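You operate a simulated robot arm through the tools that you are given. There is no shell and no other tool.

Carry out the task below with a simulated robot arm. There is one attempt and no reset: what you move stays moved.

## Task
Put things in order on the corner bench. At the end: the brown carton (marked "NUT") from the corner bench stands on top of the grey spool; the folded blue cloth stands where the brown carton stood; the orange tag block stands where the folded blue cloth stood; the clear tub from the corner bench stands where the orange tag block stood; whatever was shut is shut again. Leave all else as you found it, and nothing knocked over.

Only the result counts: the job must be done as asked and must still hold three seconds after the hand-in. Knocking over, shifting, dropping, spilling or breaking anything else fails it. Flat cloth is picked up by pressing the open fingertips on it (5 to 10 N) and closing them slowly along it; thin cloth reads only 2 to 8 mm in the jaws.

## Robot
A 6-joint arm with a two-finger parallel gripper, fixed in place. Base frame: the origin is at the foot of the arm, x ahead of it, y to its left, z up; the work surface is at about z = 0. Lengths are in m, angles in degrees, forces in N, time in s.
With the tool pointing down near the work surface it reaches from about 0.16 to 0.42 m from the base axis. Its first joint turns from -66.0 to 66.0 degrees. Payload 1.57 kg.
The TCP is the grasp point between the finger pads, 0.03 m short of the fingertips. In the tool frame z runs along the fingers and y along their closing line. The gripper opens to 0.08 m. The fingers are 0.017 m wide and 0.012 m thick; the gripper's body (0.04 by 0.082 m) begins 0.08 m behind the TCP.
Orientation is told as [roll, pitch, yaw] about the base's x, y, z axes, in that order, counted from this pose: with the fingers straight down and closing along the base's y, the tool's x points along the base's -x, its y along +y and its z along -z.

## Interface
- The arm moves only by the tool arm_command. Its argument "moves" is a list of rows, each a list of 3 entries, a list of its own where there are three numbers: the shift along the tool's x, y, z in m, then the turn, a rotation vector about the tool's x, y, z in degrees, then the gripper command, from -1 (fully open) to 1 (shut), values between in proportion. In form: [[[x, y, z], [ax, ay, az], claw], ...]. A call has 1 to 20 rows; each row is the pose to reach, as a shift and turn from the pose commanded when the call began, along the tool's axes at that moment. A row lasts 0.2 s, in which the tool goes at most 0.05 m and 8.6 degrees; a call with a longer step from one row to the next is refused whole, and so is a gripper value outside its range. Where a pose cannot be reached the arm comes as near as it can. A force on the tool above 40 N (or 10 N above the force at the start of the call, whichever is more), or a blocked arm, ends the call early, and 0.2 s more pass. The fingers move at their own pace (about 0.153 m/s each) and stop on an object; they squeeze with about 27 N. The grip force told is the motor's: it shows also when the fingers shut on nothing. Time passes only in rows, and 0.2 s behind the last, so rows that repeat a pose let the fingers close. The reply holds the time, the measured pose of the TCP, the force on the tool along the base axes, the opening and the grip force, in the units named above and with some noise, with the torque about the TCP (base axes, N m) and any sound that the robot's microphone picked up.
- Cameras (640 x 400 px; columns grow to the right, rows downward): "scene" is fixed at [0.0382, -0.3225, 0.4164]; the picture's right is [0.90, -0.45, 0.00], its down [-0.29, -0.57, -0.77] and it looks along [0.34, 0.69, -0.64] (base axes); focal length 214 px, centre (320, 200). "wrist" rides on the gripper at [0.072, -0.007, -0.122] in the tool frame; the picture's right is [0.09, 1.00, 0.00], its down [-0.84, 0.08, -0.54] and it looks along [-0.54, 0.05, 0.84] (tool axes); focal length 238 px, centre (320, 200). There is no depth. A picture from a camera that has moved, and an enlarged one, comes with that camera's place and axes in the base frame and with its lens.
- camera(camera): a new picture of that camera. The clock stands still meanwhile.
- inspect(camera, box): a new picture of the part [left, top, right, bottom] of that camera's present view, enlarged. The clock stands still meanwhile.
- hand_in(): hands the job in; it is judged then, once.

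Places have to be worked out from the pictures, the camera data and where the tool is seen. Open the gripper and draw the arm clear of the work before you hand the job in, unless the task says otherwise.

The tools are called after "Request:" as name(argument=value, ...) on one line, values as JSON. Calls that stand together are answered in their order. arm_command: Moves the arm, as the interface text tells. Its arguments: {"type":"object","properties":{"moves":{"type":"array","items":{"type":"array"}}},"required":["moves"]} The other tools are called the same way: camera (camera) takes a picture; inspect (camera, box) takes an enlarged picture of a part of a camera's view; hand_in () hands the job in.

At the start:

```text
clock: 0.0
tool_pos: [0.2794, 0.0204, 0.2259]
orientation: [0.0, -0.1, -0.1]
force: [-0.1, 0.6, 0.0]
torque: [0.01, -0.02, 0.01]
width: 0.0799
finger_force: 0.1
```

scene: 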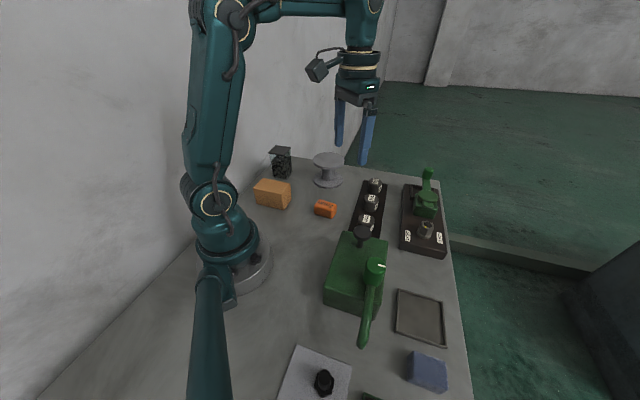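
wrist: 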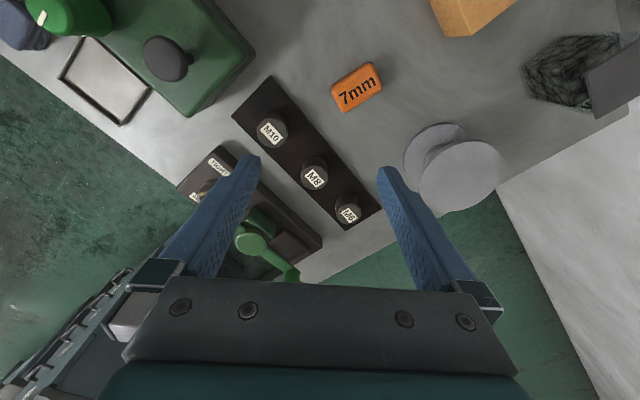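

I start by looking closer at the scene in both cameras to identify the things named in the task.

Request:
inspect(camera="scene", box=[240, 130, 400, 230])

Request:
inspect(camera="scene", box=[300, 160, 480, 272])

Request:
inspect(camera="scene", box=[260, 260, 480, 400])

Request:
inspect(camera="wrist", box=[380, 0, 640, 220])

Request:
inspect(camera="wrist", box=[0, 0, 320, 200])

```text
4.00 times, centred on (320, 180) of scene
camera zoom: at [0.0382, -0.3225, 0.4164], right [0.9, -0.45, 0.0], down [-0.29, -0.57, -0.77], along [0.34, 0.69, -0.64], focal length 858 px, centre (320, 280)
```

zoom: 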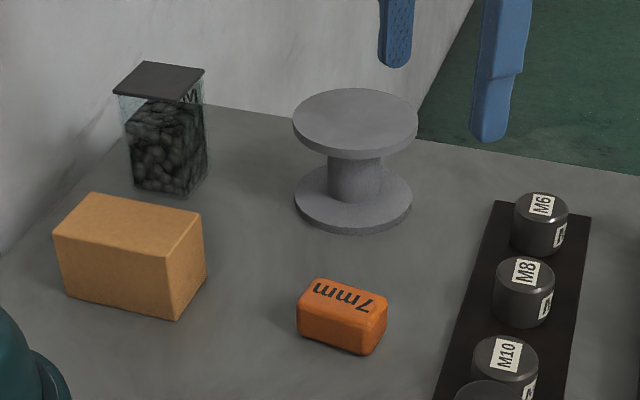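

```text
3.56 times, centred on (390, 216) of scene
camera zoom: at [0.0382, -0.3225, 0.4164], right [0.9, -0.45, 0.0], down [-0.29, -0.57, -0.77], along [0.34, 0.69, -0.64], focal length 763 px, centre (71, 143)
```

zoom: 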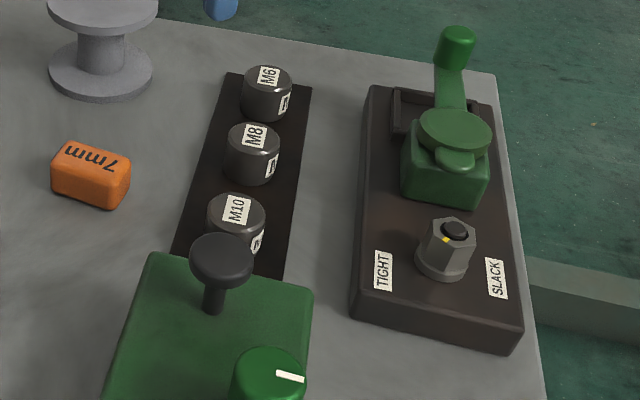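

```text
2.86 times, centred on (370, 330) of scene
camera zoom: at [0.0382, -0.3225, 0.4164], right [0.9, -0.45, 0.0], down [-0.29, -0.57, -0.77], along [0.34, 0.69, -0.64], focal length 613 px, centre (177, -171)
```

zoom: 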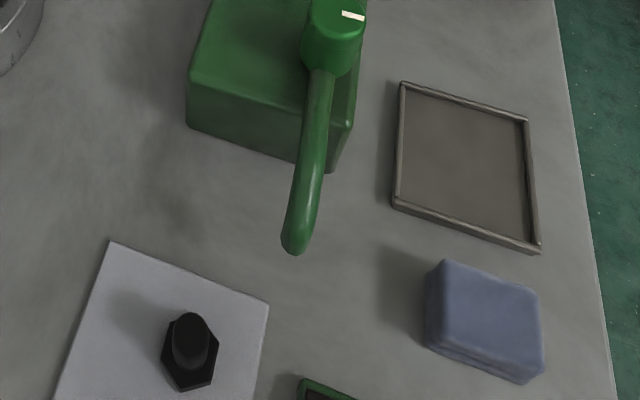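

```text
1.82 times, centred on (510, 110) of wrist
camera zoom: at [0.2065, 0.0135, 0.3479], right [-0.09, 1.0, 0.0], down [0.84, 0.08, 0.54], along [0.54, 0.05, -0.84], focal length 433 px, centre (-26, 364)
```

zoom: 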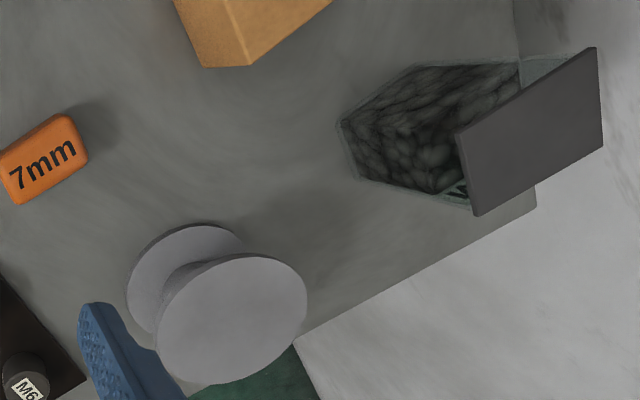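

```text
2.00 times, centred on (160, 100) of wrist
camera zoom: at [0.2065, 0.0135, 0.3479], right [-0.09, 1.0, 0.0], down [0.84, 0.08, 0.54], along [0.54, 0.05, -0.84], focal length 477 px, centre (640, 400)
```

zoom: 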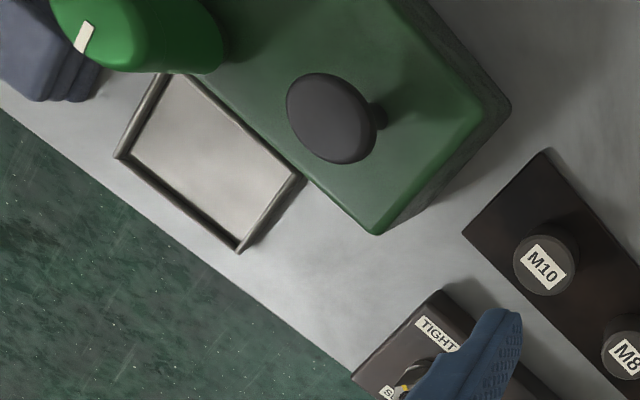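

The scene shows everything on a bench that is turned about 45° to the base. I judge the carton to be near (0.137, 0.181), the tub near (0.209, 0.313), the spool near (0.335, 0.209), the tag near (0.252, 0.070) and the cloth near (0.21, -0.33). I turn the arm toward the carton and tub at a safe height to measure them with the wrist camera.

Request:
arm_command(moves=[[[0.02, 0.0175, -0.004], [0, 0, -6.6], -1], [[0.04, 0.035, -0.008], [0, 0, -13.2], -1], [[0.06, 0.0525, -0.012], [0, 0, -19.9], -1], [[0.08, 0.07, -0.016], [0, 0, -26.5], -1], [[0.1, 0.0875, -0.02], [0, 0, -33], -1], [[0.12, 0.105, -0.024], [0, 0, -39.7], -1], [[0.14, 0.1225, -0.028], [0, 0, -46.4], -1], [[0.159, 0.14, -0.03], [0, 0, -53], -1], [[0.159, 0.14, -0.03], [0, 0, -53], -1]])

Request:
camera(camera="wrist")

Request:
camera(camera="scene")

```text
clock: 2.0
tool_pos: [0.1253, 0.1595, 0.2548]
orientation: [0.1, 0.0, 53.2]
force: [0.1, 0.2, 0.6]
torque: [-0.03, 0.02, 0.02]
width: 0.0802
finger_force: 0.0
```

```text
taken
camera wrist: at [0.0853, 0.0977, 0.3771], right [-0.85, 0.52, 0.0], down [0.44, 0.72, 0.54], along [0.28, 0.46, -0.84], focal length 238 px, centre (320, 200)
```

wrist: 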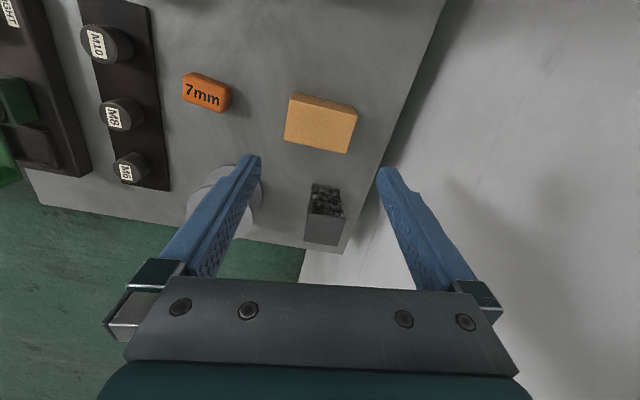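

```text
taken
```

scene: 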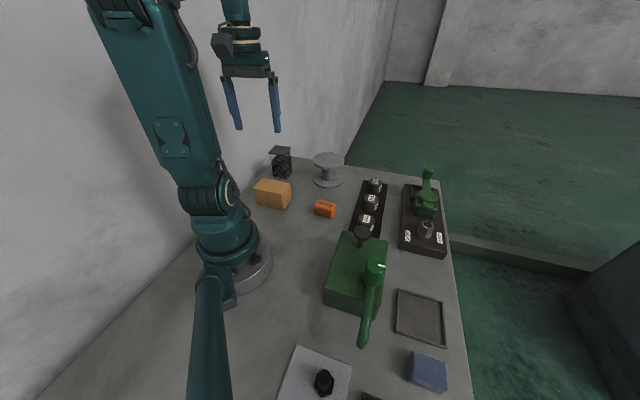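

The wrist camera now sees the carton, tag, tub and spool. I enlarge these parts to measure the corners and look for the NUT mark.

Request:
inspect(camera="wrist", box=[260, 70, 400, 170])

Request:
inspect(camera="wrist", box=[270, 160, 380, 260])

Request:
inspect(camera="wrist", box=[160, 50, 280, 130])

Request:
inspect(camera="scene", box=[240, 130, 300, 220])

```text
4.00 times, centred on (330, 120) of wrist
camera zoom: at [0.0853, 0.0977, 0.3771], right [-0.85, 0.52, 0.0], down [0.44, 0.72, 0.54], along [0.28, 0.46, -0.84], focal length 953 px, centre (280, 520)
```

zoom: 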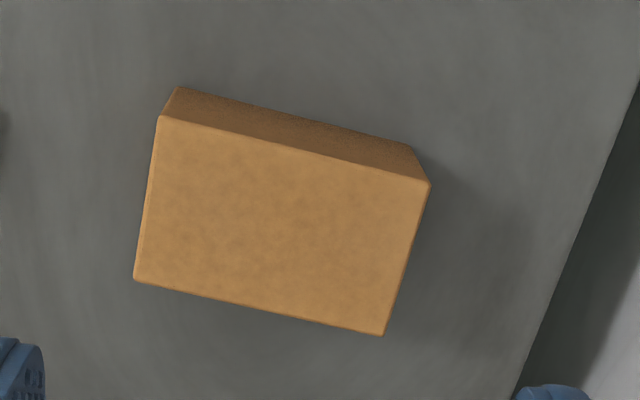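

```text
4.00 times, centred on (325, 210) of wrist
camera zoom: at [0.0853, 0.0977, 0.3771], right [-0.85, 0.52, 0.0], down [0.44, 0.72, 0.54], along [0.28, 0.46, -0.84], focal length 953 px, centre (300, 160)
```

zoom: 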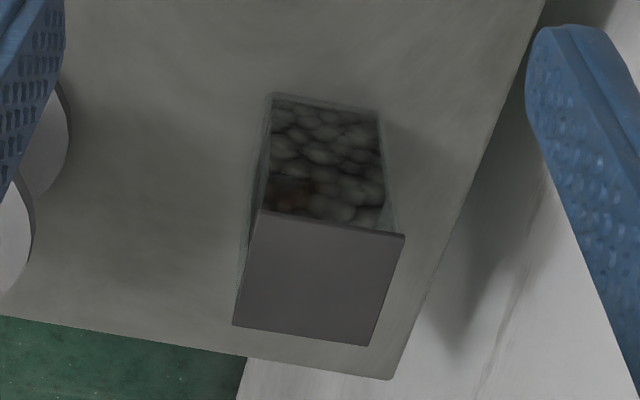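

```text
5.00 times, centred on (220, 90) of wrist
camera zoom: at [0.0853, 0.0977, 0.3771], right [-0.85, 0.52, 0.0], down [0.44, 0.72, 0.54], along [0.28, 0.46, -0.84], focal length 1192 px, centre (820, 750)
```

zoom: 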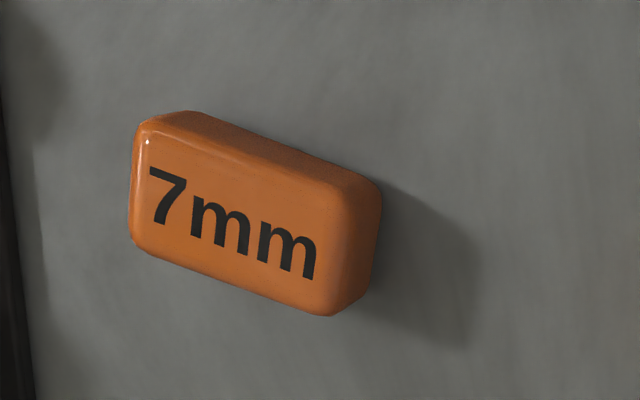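

```text
4.44 times, centred on (270, 175) of scene
camera zoom: at [0.0382, -0.3225, 0.4164], right [0.9, -0.45, 0.0], down [-0.29, -0.57, -0.77], along [0.34, 0.69, -0.64], focal length 953 px, centre (542, 311)
```

zoom: 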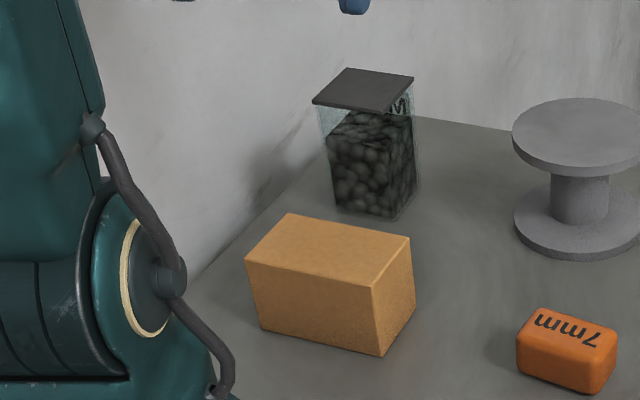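

The carton top reads about 0.09 × 0.053, edges at ±45°, height about 0.059, centred near (0.135, 0.177). I move to look down on the spool for a better measurement before carrying anything there.

Request:
arm_command(moves=[[[-0.0076, -0.0215, 0], [0, 0, 5.3], -1], [[-0.0152, -0.043, 0], [0, 0, 10.6], -1], [[-0.0228, -0.0645, 0], [0, 0, 15.9], -1], [[-0.0305, -0.0858, 0], [0, 0, 21.2], -1], [[-0.0305, -0.0858, 0], [0, 0, 21.2], -1]])

Request:
camera(camera="wrist")

Request:
inspect(camera="wrist", box=[240, 120, 400, 220])

Request:
inspect(camera="wrist", box=[160, 20, 320, 120])

```text
clock: 3.2
tool_pos: [0.2076, 0.1335, 0.2557]
orientation: [-0.1, 0.0, 32.0]
force: [-0.3, 0.5, -0.1]
torque: [-0.02, 0.04, -0.03]
width: 0.0801
finger_force: 0.0
```

```text
taken
camera wrist: at [0.1486, 0.089, 0.3776], right [-0.6, 0.8, 0.0], down [0.67, 0.51, 0.54], along [0.43, 0.33, -0.84], focal length 238 px, centre (320, 200)
```

wrist: 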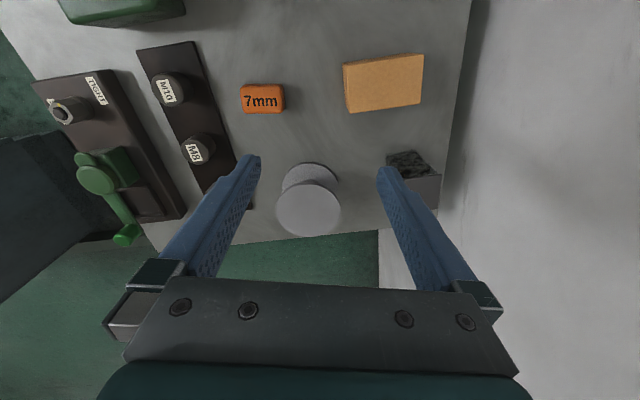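

```text
4.00 times, centred on (320, 170) of wrist
camera zoom: at [0.1486, 0.089, 0.3776], right [-0.6, 0.8, 0.0], down [0.67, 0.51, 0.54], along [0.43, 0.33, -0.84], focal length 953 px, centre (320, 320)
```

zoom: 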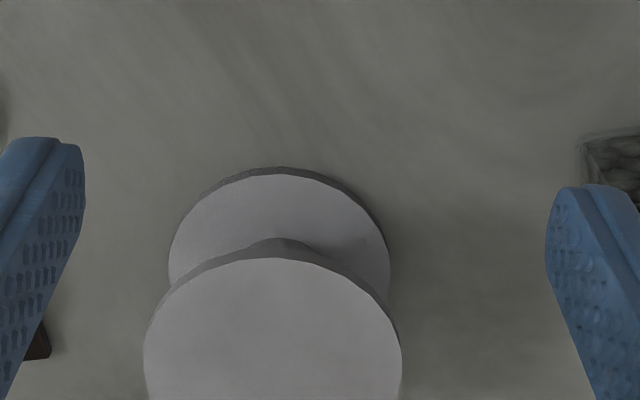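

```text
4.00 times, centred on (240, 70) of wrist
camera zoom: at [0.1486, 0.089, 0.3776], right [-0.6, 0.8, 0.0], down [0.67, 0.51, 0.54], along [0.43, 0.33, -0.84], focal length 953 px, centre (640, 720)
```

zoom: 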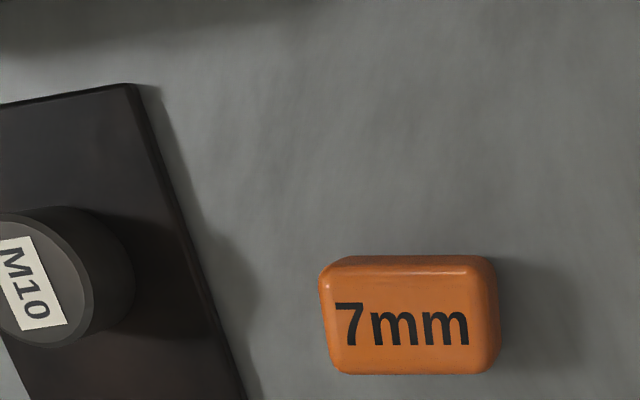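

I take one more enlarged view that has the whole spool in frame, to fix its centre and height.

Request:
inspect(camera="wrist", box=[240, 145, 400, 245])

Request:
inspect(camera="wrist", box=[330, 30, 450, 130])

```text
4.00 times, centred on (320, 195) of wrist
camera zoom: at [0.1486, 0.089, 0.3776], right [-0.6, 0.8, 0.0], down [0.67, 0.51, 0.54], along [0.43, 0.33, -0.84], focal length 953 px, centre (320, 220)
```

zoom: 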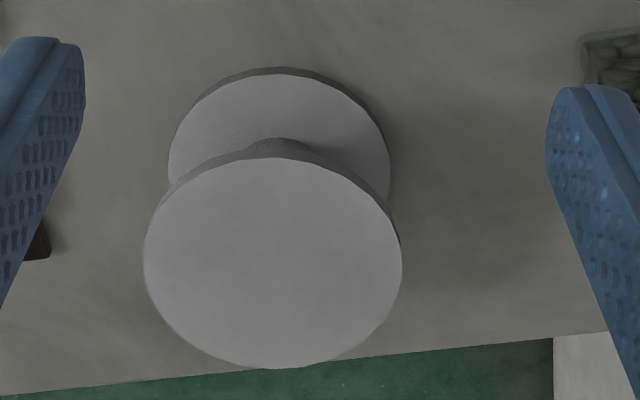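

```text
4.00 times, centred on (390, 80) of wrist
camera zoom: at [0.1486, 0.089, 0.3776], right [-0.6, 0.8, 0.0], down [0.67, 0.51, 0.54], along [0.43, 0.33, -0.84], focal length 953 px, centre (40, 680)
```

zoom: 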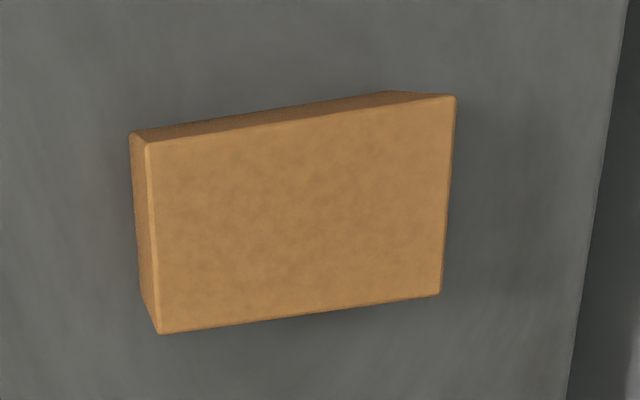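

The spool centre comes out near (0.332, 0.205) with its top at about z = 0.079. I now look closely at the fingers' shape and the tub's lid, since the lid overhangs the body.

Request:
inspect(camera="wrist", box=[150, 140, 500, 300])

Request:
inspect(camera="scene", box=[262, 138, 302, 188])

Request:
inspect(camera="scene", box=[220, 40, 380, 140])

```text
1.83 times, centred on (325, 220) of wrist
camera zoom: at [0.1486, 0.089, 0.3776], right [-0.6, 0.8, 0.0], down [0.67, 0.51, 0.54], along [0.43, 0.33, -0.84], focal length 436 px, centre (311, 163)
```

zoom: 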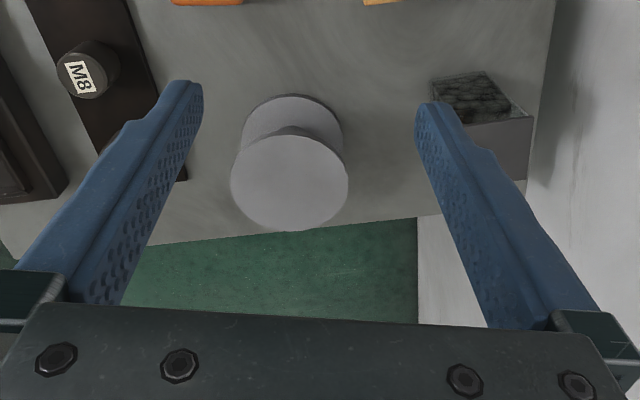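

```text
8.00 times, centred on (282, 163) of scene
camera zoom: at [0.0382, -0.3225, 0.4164], right [0.9, -0.45, 0.0], down [-0.29, -0.57, -0.77], along [0.34, 0.69, -0.64], focal length 1716 px, centre (624, 496)
```

zoom: 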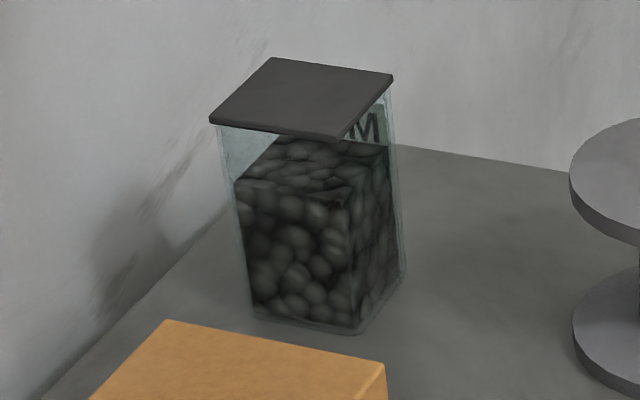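

```text
4.00 times, centred on (300, 90) of scene
camera zoom: at [0.0382, -0.3225, 0.4164], right [0.9, -0.45, 0.0], down [-0.29, -0.57, -0.77], along [0.34, 0.69, -0.64], focal length 858 px, centre (400, 640)
```

zoom: 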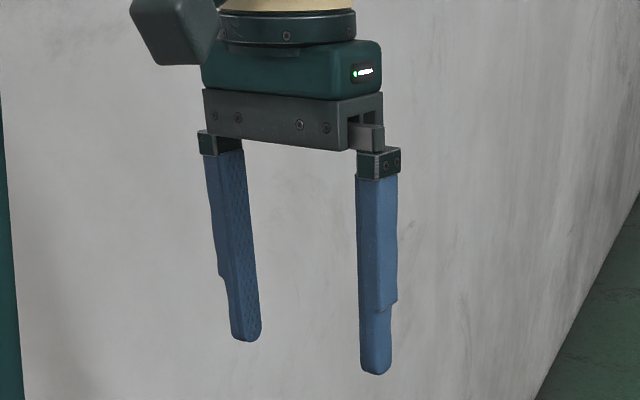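

The finger inner faces are flat over their whole length and the tub's lid overhangs its body, so I will grip the tub's body later with a tilted tool. Now I go above the carton at yaw 135, so the fingers close across its 0.053 side with the camera away from the wall.

Request:
arm_command(moves=[[[0.0031, 0.0058, 0.0038], [0, 0, -7.9], -1], [[0.0061, 0.0115, 0.0077], [0, 0, -15.8], -1], [[0.0092, 0.0173, 0.0115], [0, 0, -23.8], -1], [[0.0122, 0.0231, 0.0154], [0, 0, -31.7], -1], [[0.0153, 0.0288, 0.0192], [0, 0, -39.6], -1], [[0.0184, 0.0346, 0.0231], [0, 0, -47.5], -1], [[0.0214, 0.0404, 0.0269], [0, 0, -55.5], -1], [[0.0245, 0.0462, 0.0308], [0, 0, -63.4], -1], [[0.0276, 0.0519, 0.0346], [0, 0, -71.3], -1], [[0.0306, 0.0577, 0.0385], [0, 0, -79.2], -1], [[0.0337, 0.0635, 0.0423], [0, 0, -87.2], -1], [[0.0367, 0.0692, 0.0462], [0, 0, -95.1], -1], [[0.0398, 0.075, 0.05], [0, 0, -103], -1], [[0.0398, 0.075, 0.05], [0, 0, -103], -1]])

Request:
camera(camera="wrist")

Request:
camera(camera="scene")

```text
clock: 6.2
tool_pos: [0.133, 0.1762, 0.2064]
orientation: [0.0, 0.0, 135.0]
force: [-0.2, 0.8, 0.2]
torque: [0.02, 0.02, 0.0]
width: 0.0799
finger_force: 0.2
```

```text
taken
camera wrist: at [0.1879, 0.1297, 0.3276], right [-0.64, -0.77, 0.0], down [-0.65, 0.54, 0.54], along [-0.42, 0.35, -0.84], focal length 238 px, centre (320, 200)
```

wrist: 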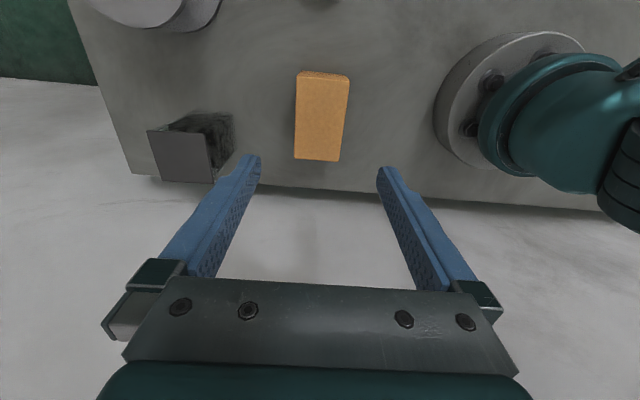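

```text
taken
```

scene: 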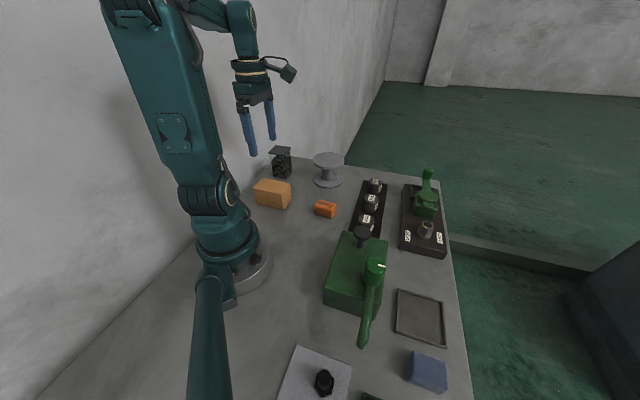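

The carton's top centre in this view is (0.134, 0.175), within 2 mm of the TCP, and aligned with the jaws. I descend to z about 0.036.

Request:
arm_command(moves=[[[0, 0, 0.03], [0, 0, 0], -1], [[0, 0, 0.06], [0, 0, 0], -1], [[0, 0, 0.09], [0, 0, 0], -1], [[0, 0, 0.115], [0, 0, 0], -1], [[0, 0, 0.135], [0, 0, 0], -1], [[0, 0, 0.15], [0, 0, 0], -1], [[0, 0, 0.162], [0, 0, 0], -1], [[0, 0, 0.17], [0, 0, 0], -1], [[0, 0, 0.17], [0, 0, 0], -1]])

Request:
camera(camera="wrist")

Request:
inspect(camera="scene", box=[220, 120, 380, 220])

```text
clock: 8.2
tool_pos: [0.1334, 0.1757, 0.0358]
orientation: [0.1, 0.0, 134.8]
force: [-0.3, 0.1, 1.0]
torque: [0.0, 0.01, -0.01]
width: 0.0802
finger_force: 0.0
```

```text
taken
camera wrist: at [0.1881, 0.1286, 0.1575], right [-0.64, -0.77, 0.0], down [-0.64, 0.54, 0.54], along [-0.42, 0.35, -0.84], focal length 238 px, centre (320, 200)
```

wrist: 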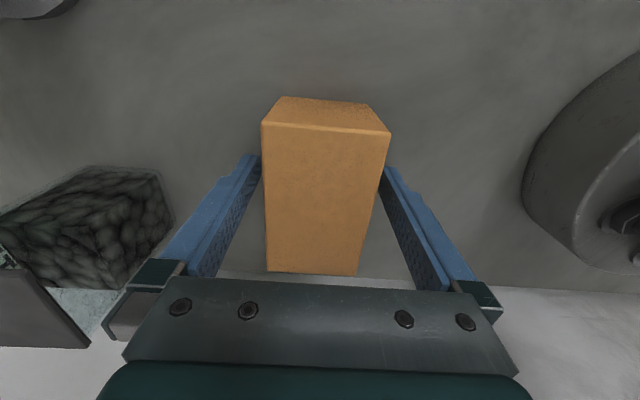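

```text
4.00 times, centred on (300, 170) of scene
camera zoom: at [0.0382, -0.3225, 0.4164], right [0.9, -0.45, 0.0], down [-0.29, -0.57, -0.77], along [0.34, 0.69, -0.64], focal length 858 px, centre (400, 320)
```

zoom: 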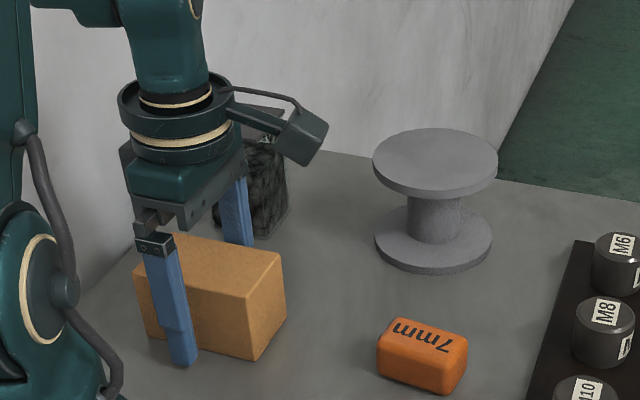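

The fingers straddle the carton with room on both sides. I close the gripper.

Request:
arm_command(moves=[[[0, 0, 0], [0, 0, 0], 1], [[0, 0, 0], [0, 0, 0], 1], [[0, 0, 0], [0, 0, 0], 1], [[0, 0, 0], [0, 0, 0], 1]])

Request:
camera(camera="wrist")

```text
clock: 9.2
tool_pos: [0.1332, 0.1755, 0.0358]
orientation: [-0.1, 0.0, 134.8]
force: [-0.1, 0.0, -0.3]
torque: [0.02, 0.02, 0.04]
width: 0.0551
finger_force: 26.8
```

```text
taken
camera wrist: at [0.1881, 0.1285, 0.1576], right [-0.64, -0.77, 0.0], down [-0.64, 0.54, 0.54], along [-0.42, 0.35, -0.84], focal length 238 px, centre (320, 200)
```

wrist: 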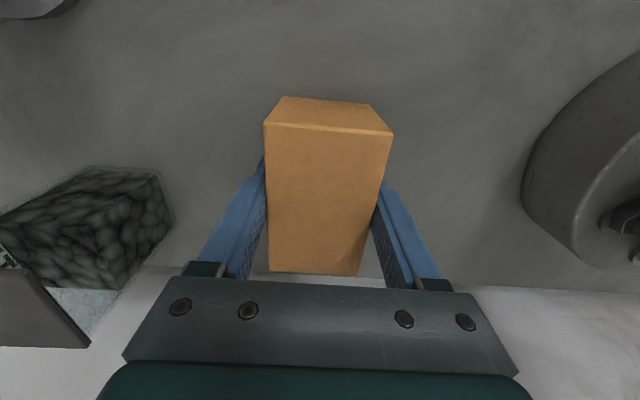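

The grip holds at 0.055 m with 27 N, and the carton is centred on the TCP at (0.133, 0.1755). I lift it straight up.

Request:
arm_command(moves=[[[0, 0, -0.005], [0, 0, 0], 1], [[0, 0, -0.015], [0, 0, 0], 1], [[0, 0, -0.035], [0, 0, 0], 1], [[0, 0, -0.06], [0, 0, 0], 1], [[0, 0, -0.085], [0, 0, 0], 1], [[0, 0, -0.11], [0, 0, 0], 1], [[0, 0, -0.13], [0, 0, 0], 1], [[0, 0, -0.15], [0, 0, 0], 1], [[0, 0, -0.16], [0, 0, 0], 1], [[0, 0, -0.16], [0, 0, 0], 1]])

Request:
camera(camera="wrist")

Request:
inspect(camera="scene", box=[200, 60, 380, 220])

```text
clock: 11.4
tool_pos: [0.1329, 0.1764, 0.1976]
orientation: [0.0, -0.1, 134.8]
force: [-0.7, 0.0, -2.8]
torque: [0.0, 0.0, -0.03]
width: 0.0549
finger_force: 27.1
```

```text
taken
camera wrist: at [0.1871, 0.1293, 0.3185], right [-0.64, -0.77, 0.0], down [-0.64, 0.54, 0.54], along [-0.42, 0.35, -0.84], focal length 238 px, centre (320, 200)
```

wrist: 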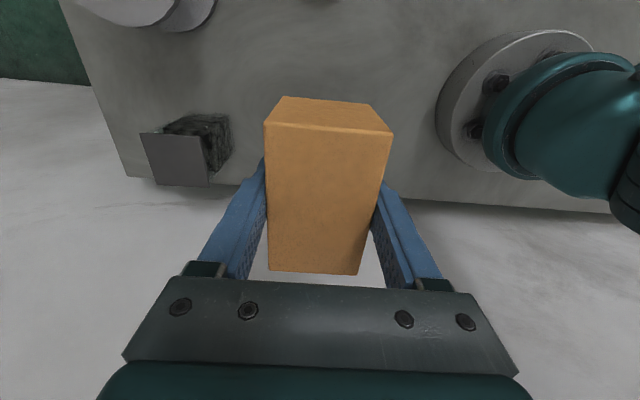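

```text
2.50 times, centred on (290, 140) of scene
camera zoom: at [0.0382, -0.3225, 0.4164], right [0.9, -0.45, 0.0], down [-0.29, -0.57, -0.77], along [0.34, 0.69, -0.64], focal length 536 px, centre (395, 350)
```

zoom: 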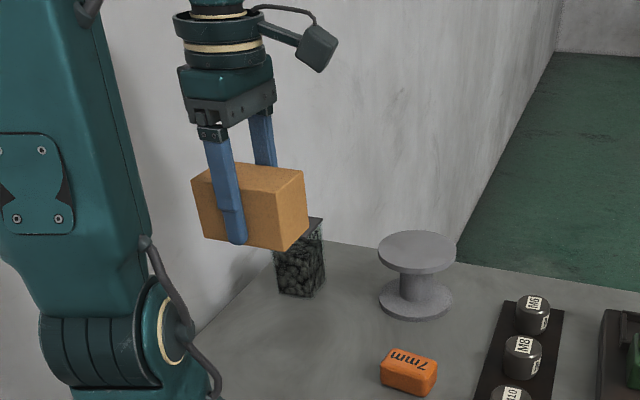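

The carton is lifted cleanly (about 0.3 kg). I carry it level to above the spool centre at (0.332, 0.205).

Request:
arm_command(moves=[[[0.0119, -0.0161, 0], [0, 0, 0], 1], [[0.0238, -0.0322, 0], [0, 0, 0], 1], [[0.0357, -0.0483, 0], [0, 0, 0], 1], [[0.0476, -0.0644, 0], [0, 0, 0], 1], [[0.0595, -0.0805, 0], [0, 0, 0], 1], [[0.0713, -0.0966, 0], [0, 0, 0], 1], [[0.0832, -0.1127, 0], [0, 0, 0], 1], [[0.0951, -0.1288, 0], [0, 0, 0], 1], [[0.107, -0.1449, 0], [0, 0, 0], 1], [[0.1189, -0.161, 0], [0, 0, 0], 1], [[0.1189, -0.161, 0], [0, 0, 0], 1], [[0.1189, -0.161, 0], [0, 0, 0], 1]])

Request:
camera(camera="wrist")

Request:
inspect(camera="scene", box=[240, 90, 400, 220])

```text
clock: 14.0
tool_pos: [0.3196, 0.1967, 0.1883]
orientation: [0.1, 0.0, 134.7]
force: [-0.5, 0.3, -2.2]
torque: [0.0, -0.01, -0.02]
width: 0.0549
finger_force: 27.1
out of reach, approached as far as the arm can: row 10, 11, 12
```

```text
taken
camera wrist: at [0.3745, 0.1494, 0.31], right [-0.64, -0.77, 0.0], down [-0.64, 0.54, 0.54], along [-0.42, 0.35, -0.84], focal length 238 px, centre (320, 200)
```

wrist: 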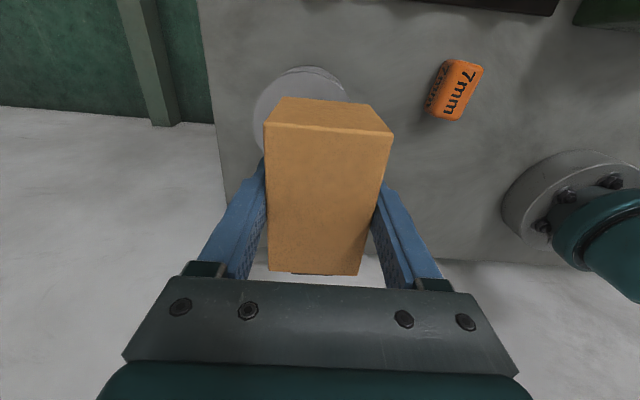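

```text
3.08 times, centred on (320, 155) of scene
camera zoom: at [0.0382, -0.3225, 0.4164], right [0.9, -0.45, 0.0], down [-0.29, -0.57, -0.77], along [0.34, 0.69, -0.64], focal length 660 px, centre (320, 338)
```

zoom: 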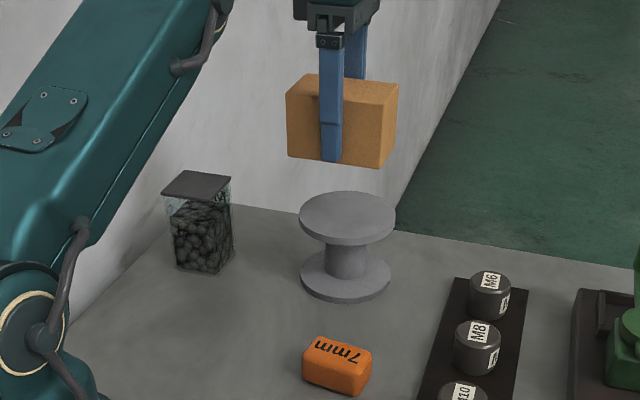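

The arm falls 15 mm short at this height because the reach is less up here; lower down it reaches farther. I lower to about z = 0.135, which still leaves the carton's bottom about 2 cm above the spool, and read the pose again.

Request:
arm_command(moves=[[[0, 0, 0.015], [0, 0, 0], 1], [[0, 0, 0.03], [0, 0, 0], 1], [[0, 0, 0.045], [0, 0, 0], 1], [[0, 0, 0.057], [0, 0, 0], 1], [[0, 0, 0.057], [0, 0, 0], 1], [[0, 0, 0.057], [0, 0, 0], 1]])

```text
clock: 15.4
tool_pos: [0.3193, 0.197, 0.1323]
orientation: [0.0, 0.0, 134.7]
force: [0.2, 0.0, -2.9]
torque: [0.0, -0.01, 0.0]
width: 0.0545
finger_force: 27.0
```

The position held and z is now 0.132, so I shift the remaining (+0.013, +0.008) to get over the spool centre.

Request:
arm_command(moves=[[[0.001, -0.005, 0], [0, 0, 0], 1], [[0.002, -0.01, 0], [0, 0, 0], 1], [[0.0032, -0.0146, 0], [0, 0, 0], 1], [[0.0032, -0.0146, 0], [0, 0, 0], 1], [[0.0032, -0.0146, 0], [0, 0, 0], 1]])

Request:
inspect(camera="scene", box=[280, 110, 380, 200])

Request:
camera(camera="wrist")

```text
clock: 16.6
tool_pos: [0.3342, 0.2047, 0.1327]
orientation: [-0.1, 0.0, 134.8]
force: [-0.4, 0.6, -3.0]
torque: [-0.01, 0.01, 0.0]
width: 0.0547
finger_force: 27.2
```

```text
4.44 times, centred on (330, 155) of scene
camera zoom: at [0.0382, -0.3225, 0.4164], right [0.9, -0.45, 0.0], down [-0.29, -0.57, -0.77], along [0.34, 0.69, -0.64], focal length 953 px, centre (276, 400)
```

zoom: 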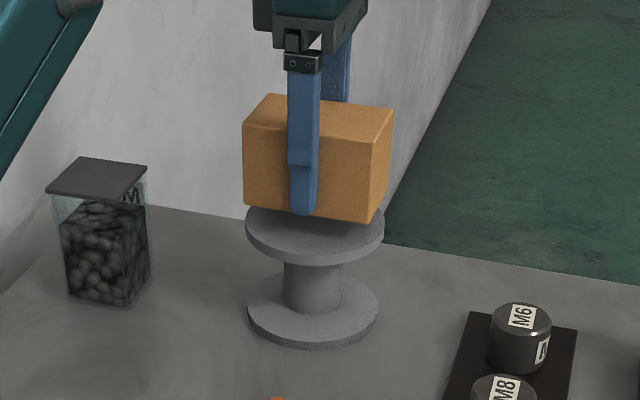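

```text
taken
camera wrist: at [0.3876, 0.1576, 0.2544], right [-0.64, -0.77, 0.0], down [-0.64, 0.54, 0.54], along [-0.42, 0.35, -0.84], focal length 238 px, centre (320, 200)
```

wrist: 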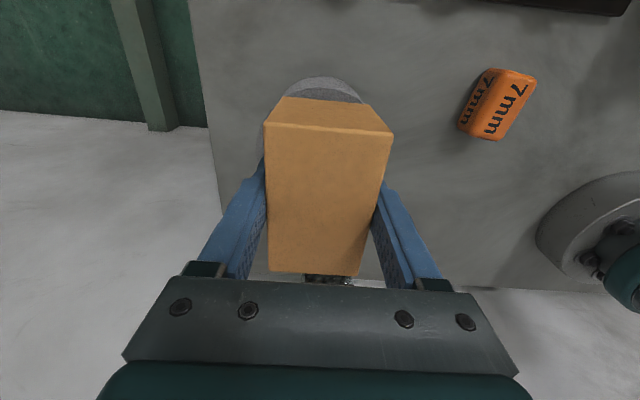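

The carton is centred over the flange in both views. I lower in small steps until the reading shows contact with the spool top, expected at TCP z about 0.115.

Request:
arm_command(moves=[[[0, 0, 0.004], [0, 0, 0], 1], [[0, 0, 0.008], [0, 0, 0], 1], [[0, 0, 0.011], [0, 0, 0], 1], [[0, 0, 0.013], [0, 0, 0], 1], [[0, 0, 0.0145], [0, 0, 0], 1], [[0, 0, 0.0145], [0, 0, 0], 1]])

Request:
inspect(camera="scene", box=[290, 120, 370, 180])

```text
clock: 18.0
tool_pos: [0.3332, 0.2036, 0.1165]
orientation: [0.0, 0.0, 134.7]
force: [-0.2, 0.8, -2.6]
torque: [0.0, 0.02, 0.0]
width: 0.0547
finger_force: 26.8
```

```text
6.67 times, centred on (330, 150) of scene
camera zoom: at [0.0382, -0.3225, 0.4164], right [0.9, -0.45, 0.0], down [-0.29, -0.57, -0.77], along [0.34, 0.69, -0.64], focal length 1430 px, centre (253, 533)
```

zoom: 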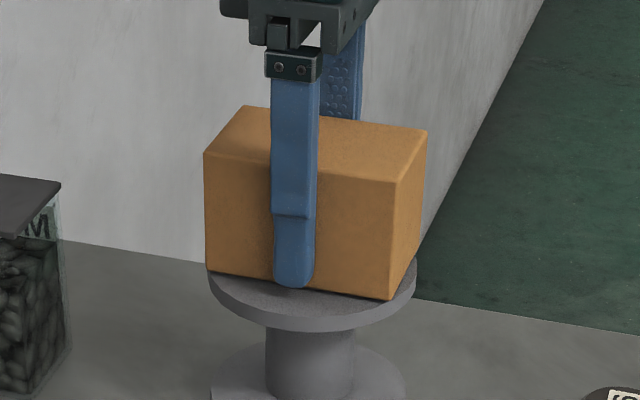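

Still hanging (-2.6 N), the gap is now tiny. I lower in 1 mm steps, watching for the weight to come off.

Request:
arm_command(moves=[[[0, 0, 0.001], [0, 0, 0], 1], [[0, 0, 0.002], [0, 0, 0], 1], [[0, 0, 0.002], [0, 0, 0], 1]])

```text
clock: 18.8
tool_pos: [0.3327, 0.2046, 0.115]
orientation: [0.0, 0.0, 134.8]
force: [0.1, -0.5, -2.9]
torque: [0.0, 0.0, 0.0]
width: 0.0549
finger_force: 27.1
```

Not in contact yet (-2.9 N), so I go on down by another 2 mm in small steps.

Request:
arm_command(moves=[[[0, 0, 0.001], [0, 0, 0], 1], [[0, 0, 0.002], [0, 0, 0], 1], [[0, 0, 0.002], [0, 0, 0], 1]])

Request:
inspect(camera="scene", box=[290, 120, 370, 180])

```text
clock: 19.6
tool_pos: [0.3331, 0.2049, 0.1155]
orientation: [-0.3, 0.1, 134.7]
force: [-4.9, -1.5, 27.6]
torque: [-0.16, 0.56, 0.02]
width: 0.0552
finger_force: 27.3
```

```text
6.67 times, centred on (330, 150) of scene
camera zoom: at [0.0381, -0.3225, 0.4164], right [0.9, -0.45, 0.0], down [-0.28, -0.57, -0.77], along [0.34, 0.69, -0.64], focal length 1430 px, centre (253, 533)
```

zoom: 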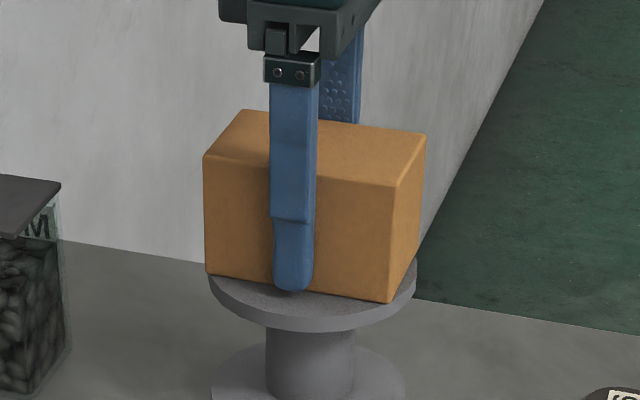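

Contact is made (27 N up) and the picture shows the carton centred on the flange within about 2 mm. I back off about 1.5 mm to relieve the press before releasing.

Request:
arm_command(moves=[[[0, 0, -0.001], [0, 0, 0], 1], [[0, 0, -0.001], [0, 0, 0], 1]])

```text
clock: 20.2
tool_pos: [0.3322, 0.205, 0.1147]
orientation: [-0.1, 0.0, 134.9]
force: [-2.8, 0.9, 25.3]
torque: [-0.12, 0.21, -0.03]
width: 0.0549
finger_force: 26.9
```

Still 25 N, so I back off another 1 mm.

Request:
arm_command(moves=[[[0, 0, -0.001], [0, 0, 0], 1], [[0, 0, -0.001], [0, 0, 0], 1]])

```text
clock: 20.8
tool_pos: [0.3331, 0.2043, 0.1147]
orientation: [-0.1, -0.1, 134.8]
force: [0.2, 4.3, 11.3]
torque: [0.04, -0.22, 0.05]
width: 0.0548
finger_force: 27.0
```

The press is down to 11 N. One more half millimetre, then I open the fingers gently.

Request:
arm_command(moves=[[[0, 0, -0.0006], [0, 0, 0], 1], [[0, 0, -0.0006], [0, 0, 0], 1]])

```text
clock: 21.4
tool_pos: [0.3318, 0.2039, 0.1141]
orientation: [0.1, 0.0, 134.8]
force: [1.2, 0.7, 3.1]
torque: [0.0, -0.31, 0.05]
width: 0.0548
finger_force: 27.3
```

The load is now near zero (3 N). I open the fingers in steps.

Request:
arm_command(moves=[[[0, 0, 0], [0, 0, 0], -0.45], [[0, 0, 0], [0, 0, 0], -0.6], [[0, 0, 0], [0, 0, 0], -1], [[0, 0, 0], [0, 0, 0], -1]])

Request:
inspect(camera="scene", box=[290, 120, 370, 180])

Request:
camera(camera="wrist")

```text
clock: 22.4
tool_pos: [0.3319, 0.2054, 0.1159]
orientation: [0.1, 0.1, 134.7]
force: [0.0, -1.1, -0.2]
torque: [-0.01, 0.0, 0.02]
width: 0.08
finger_force: 0.0
```

```text
6.67 times, centred on (330, 150) of scene
camera zoom: at [0.0382, -0.3225, 0.4164], right [0.9, -0.45, 0.0], down [-0.29, -0.57, -0.77], along [0.34, 0.69, -0.64], focal length 1430 px, centre (253, 533)
```

zoom: 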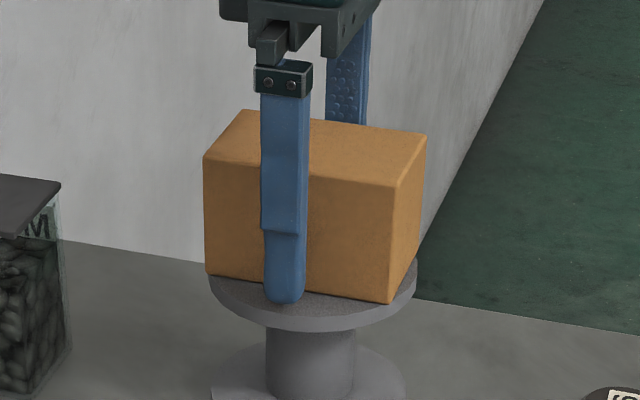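

```text
taken
camera wrist: at [0.387, 0.1572, 0.2377], right [-0.64, -0.77, 0.0], down [-0.64, 0.54, 0.54], along [-0.42, 0.35, -0.84], focal length 238 px, centre (320, 200)
```

wrist: 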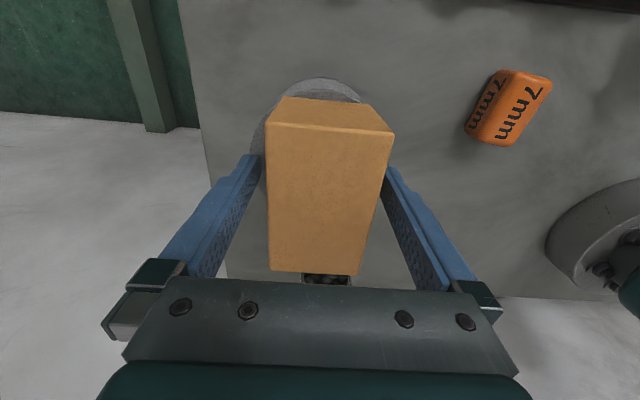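

The carton stands firmly on the spool. I rise, easing the fingers 9 mm inward within their clearance as the reach shrinks with height, then draw back toward the base.

Request:
arm_command(moves=[[[0, 0, -0.01], [0, 0, 0], -1], [[0, 0, -0.025], [0, 0, 0], -1], [[0, 0, -0.04], [0, 0, 0], -1], [[0, 0.003, -0.047], [0, 0, 0], -1], [[0, 0.006, -0.054], [0, 0, 0], -1], [[0, 0.008, -0.061], [0, 0, 0], -1], [[0, 0.011, -0.066], [0, 0, 0], -1], [[0, 0.011, -0.066], [0, 0, 0], -1]])

Request:
inspect(camera="scene", box=[270, 90, 390, 180])

```text
clock: 24.2
tool_pos: [0.3247, 0.1967, 0.1812]
orientation: [-0.1, 0.0, 134.9]
force: [-0.3, -0.6, 0.6]
torque: [0.0, 0.01, 0.01]
width: 0.0799
finger_force: 0.1
```

```text
4.44 times, centred on (330, 135) of scene
camera zoom: at [0.0382, -0.3225, 0.4164], right [0.9, -0.45, 0.0], down [-0.29, -0.57, -0.77], along [0.34, 0.69, -0.64], focal length 953 px, centre (276, 489)
```

zoom: 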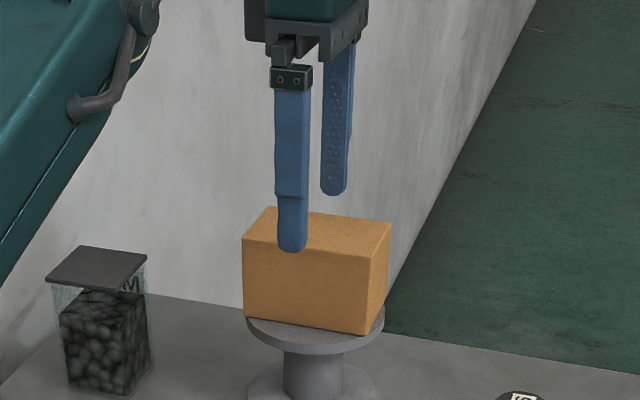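

Fingers are clear above the carton, which stays put. I draw back toward the base while unwinding the wrist, on the way to survey the cloth.

Request:
arm_command(moves=[[[0.0037, 0.0125, -0.0033], [0, 0, 0], -1], [[0.0074, 0.0249, -0.0067], [0, 0, 4], -1], [[0.011, 0.0374, -0.01], [0, 0, 12], -1], [[0.0147, 0.0498, -0.0133], [0, 0, 20.5], -1], [[0.0184, 0.0623, -0.0167], [0, 0, 29], -1], [[0.0221, 0.0747, -0.02], [0, 0, 37.5], -1], [[0.0257, 0.0872, -0.0233], [0, 0, 46], -1], [[0.0294, 0.0996, -0.0267], [0, 0, 54.5], -1], [[0.0331, 0.1121, -0.03], [0, 0, 63], -1], [[0.0368, 0.1245, -0.0333], [0, 0, 71.5], -1], [[0.0404, 0.137, -0.0367], [0, 0, 80], -1], [[0.0441, 0.1494, -0.04], [0, 0, 88.5], -1], [[0.0441, 0.1494, -0.04], [0, 0, 97], -1], [[0.0441, 0.1494, -0.04], [0, 0, 100], -1]])

Request:
camera(camera="wrist")

Request:
camera(camera="scene")

```text
clock: 27.2
tool_pos: [0.2497, 0.0614, 0.2227]
orientation: [0.0, 0.0, 34.7]
force: [0.5, -0.7, 0.0]
torque: [0.0, 0.02, 0.03]
width: 0.08
finger_force: 0.0
```

```text
taken
camera wrist: at [0.1936, 0.0138, 0.3437], right [-0.64, 0.77, 0.0], down [0.64, 0.54, 0.54], along [0.42, 0.35, -0.84], focal length 238 px, centre (320, 200)
```

wrist: 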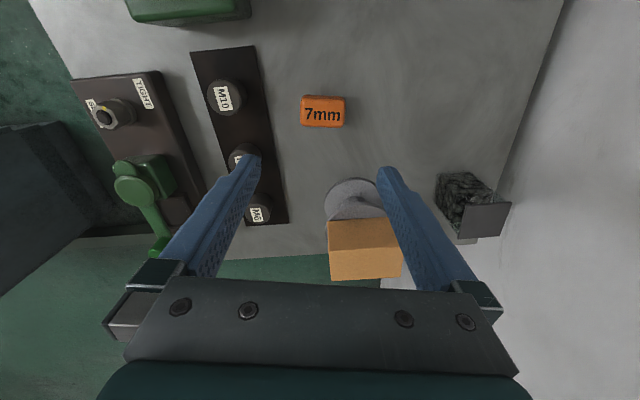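

```text
taken
```

scene: 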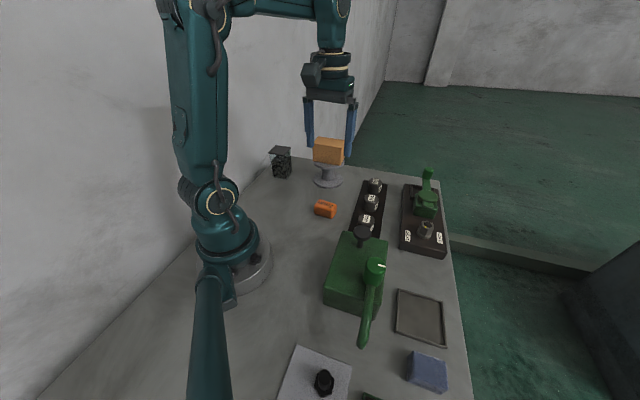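

The carton is standing well on the spool. While here I enlarge the tag and carton, then continue to the cloth side.

Request:
inspect(camera="wrist", box=[280, 80, 370, 140])

Request:
inspect(camera="wrist", box=[310, 160, 420, 290])

Request:
arm_command(moves=[[[0.0205, -0.0123, -0.001], [0, 0, 7.6], -1], [[0.0411, -0.0246, -0.002], [0, 0, 15.3], -1], [[0.0616, -0.0368, -0.003], [0, 0, 22.9], -1], [[0.0821, -0.0491, -0.004], [0, 0, 30.6], -1], [[0.1027, -0.0614, -0.005], [0, 0, 38.2], -1], [[0.1232, -0.0737, -0.006], [0, 0, 45.8], -1], [[0.1437, -0.0859, -0.007], [0, 0, 53.5], -1], [[0.1643, -0.0982, -0.008], [0, 0, 61.1], -1], [[0.1848, -0.1105, -0.009], [0, 0, 68.8], -1], [[0.2053, -0.1228, -0.01], [0, 0, 76.4], -1], [[0.2259, -0.135, -0.011], [0, 0, 84.1], -1], [[0.2464, -0.1473, -0.012], [0, 0, 91.7], -1], [[0.2464, -0.1473, -0.012], [0, 0, 91.7], -1]])

Request:
camera(camera="wrist")

Request:
camera(camera="scene")

```text
6.67 times, centred on (325, 110) of wrist
camera zoom: at [0.1936, 0.0138, 0.3437], right [-0.64, 0.77, 0.0], down [0.64, 0.54, 0.54], along [0.42, 0.35, -0.84], focal length 1589 px, centre (287, 800)
```

zoom: 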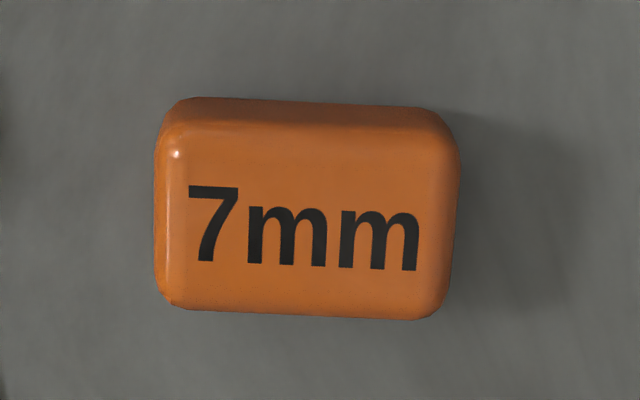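

```text
3.08 times, centred on (365, 225) of wrist
camera zoom: at [0.1936, 0.0138, 0.3437], right [-0.64, 0.77, 0.0], down [0.64, 0.54, 0.54], along [0.42, 0.35, -0.84], focal length 733 px, centre (182, 123)
```

zoom: 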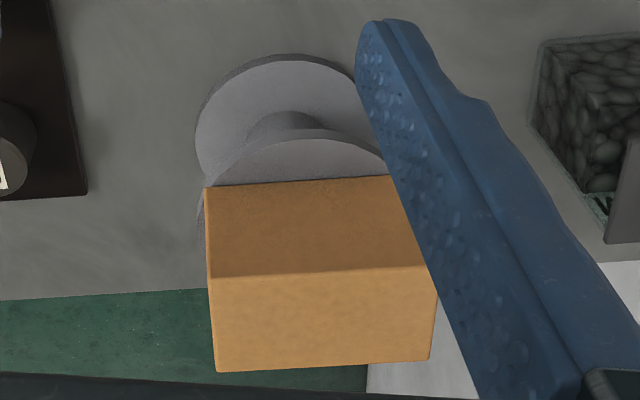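

```text
clock: 30.0
tool_pos: [0.1323, -0.2, 0.2347]
orientation: [0.0, 0.0, -57.0]
force: [-0.1, -0.2, -0.5]
torque: [-0.01, 0.02, -0.02]
width: 0.0801
finger_force: 0.1
```

```text
taken
camera wrist: at [0.0865, -0.1449, 0.3562], right [0.78, 0.62, 0.0], down [0.52, -0.66, 0.54], along [0.34, -0.43, -0.84], focal length 238 px, centre (320, 200)
```

wrist: 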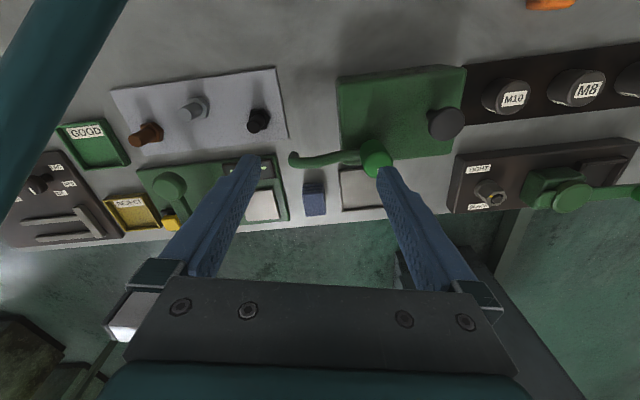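

```text
taken
```

scene: 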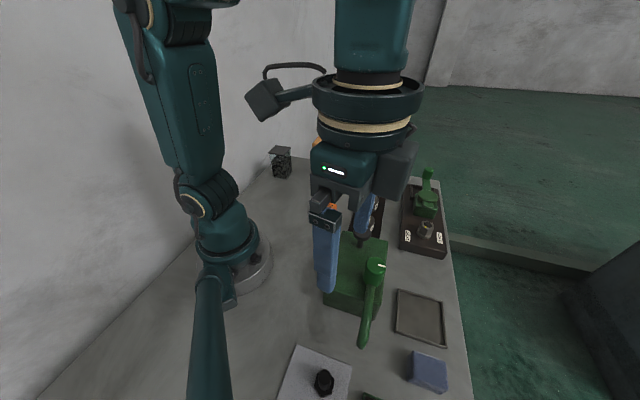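

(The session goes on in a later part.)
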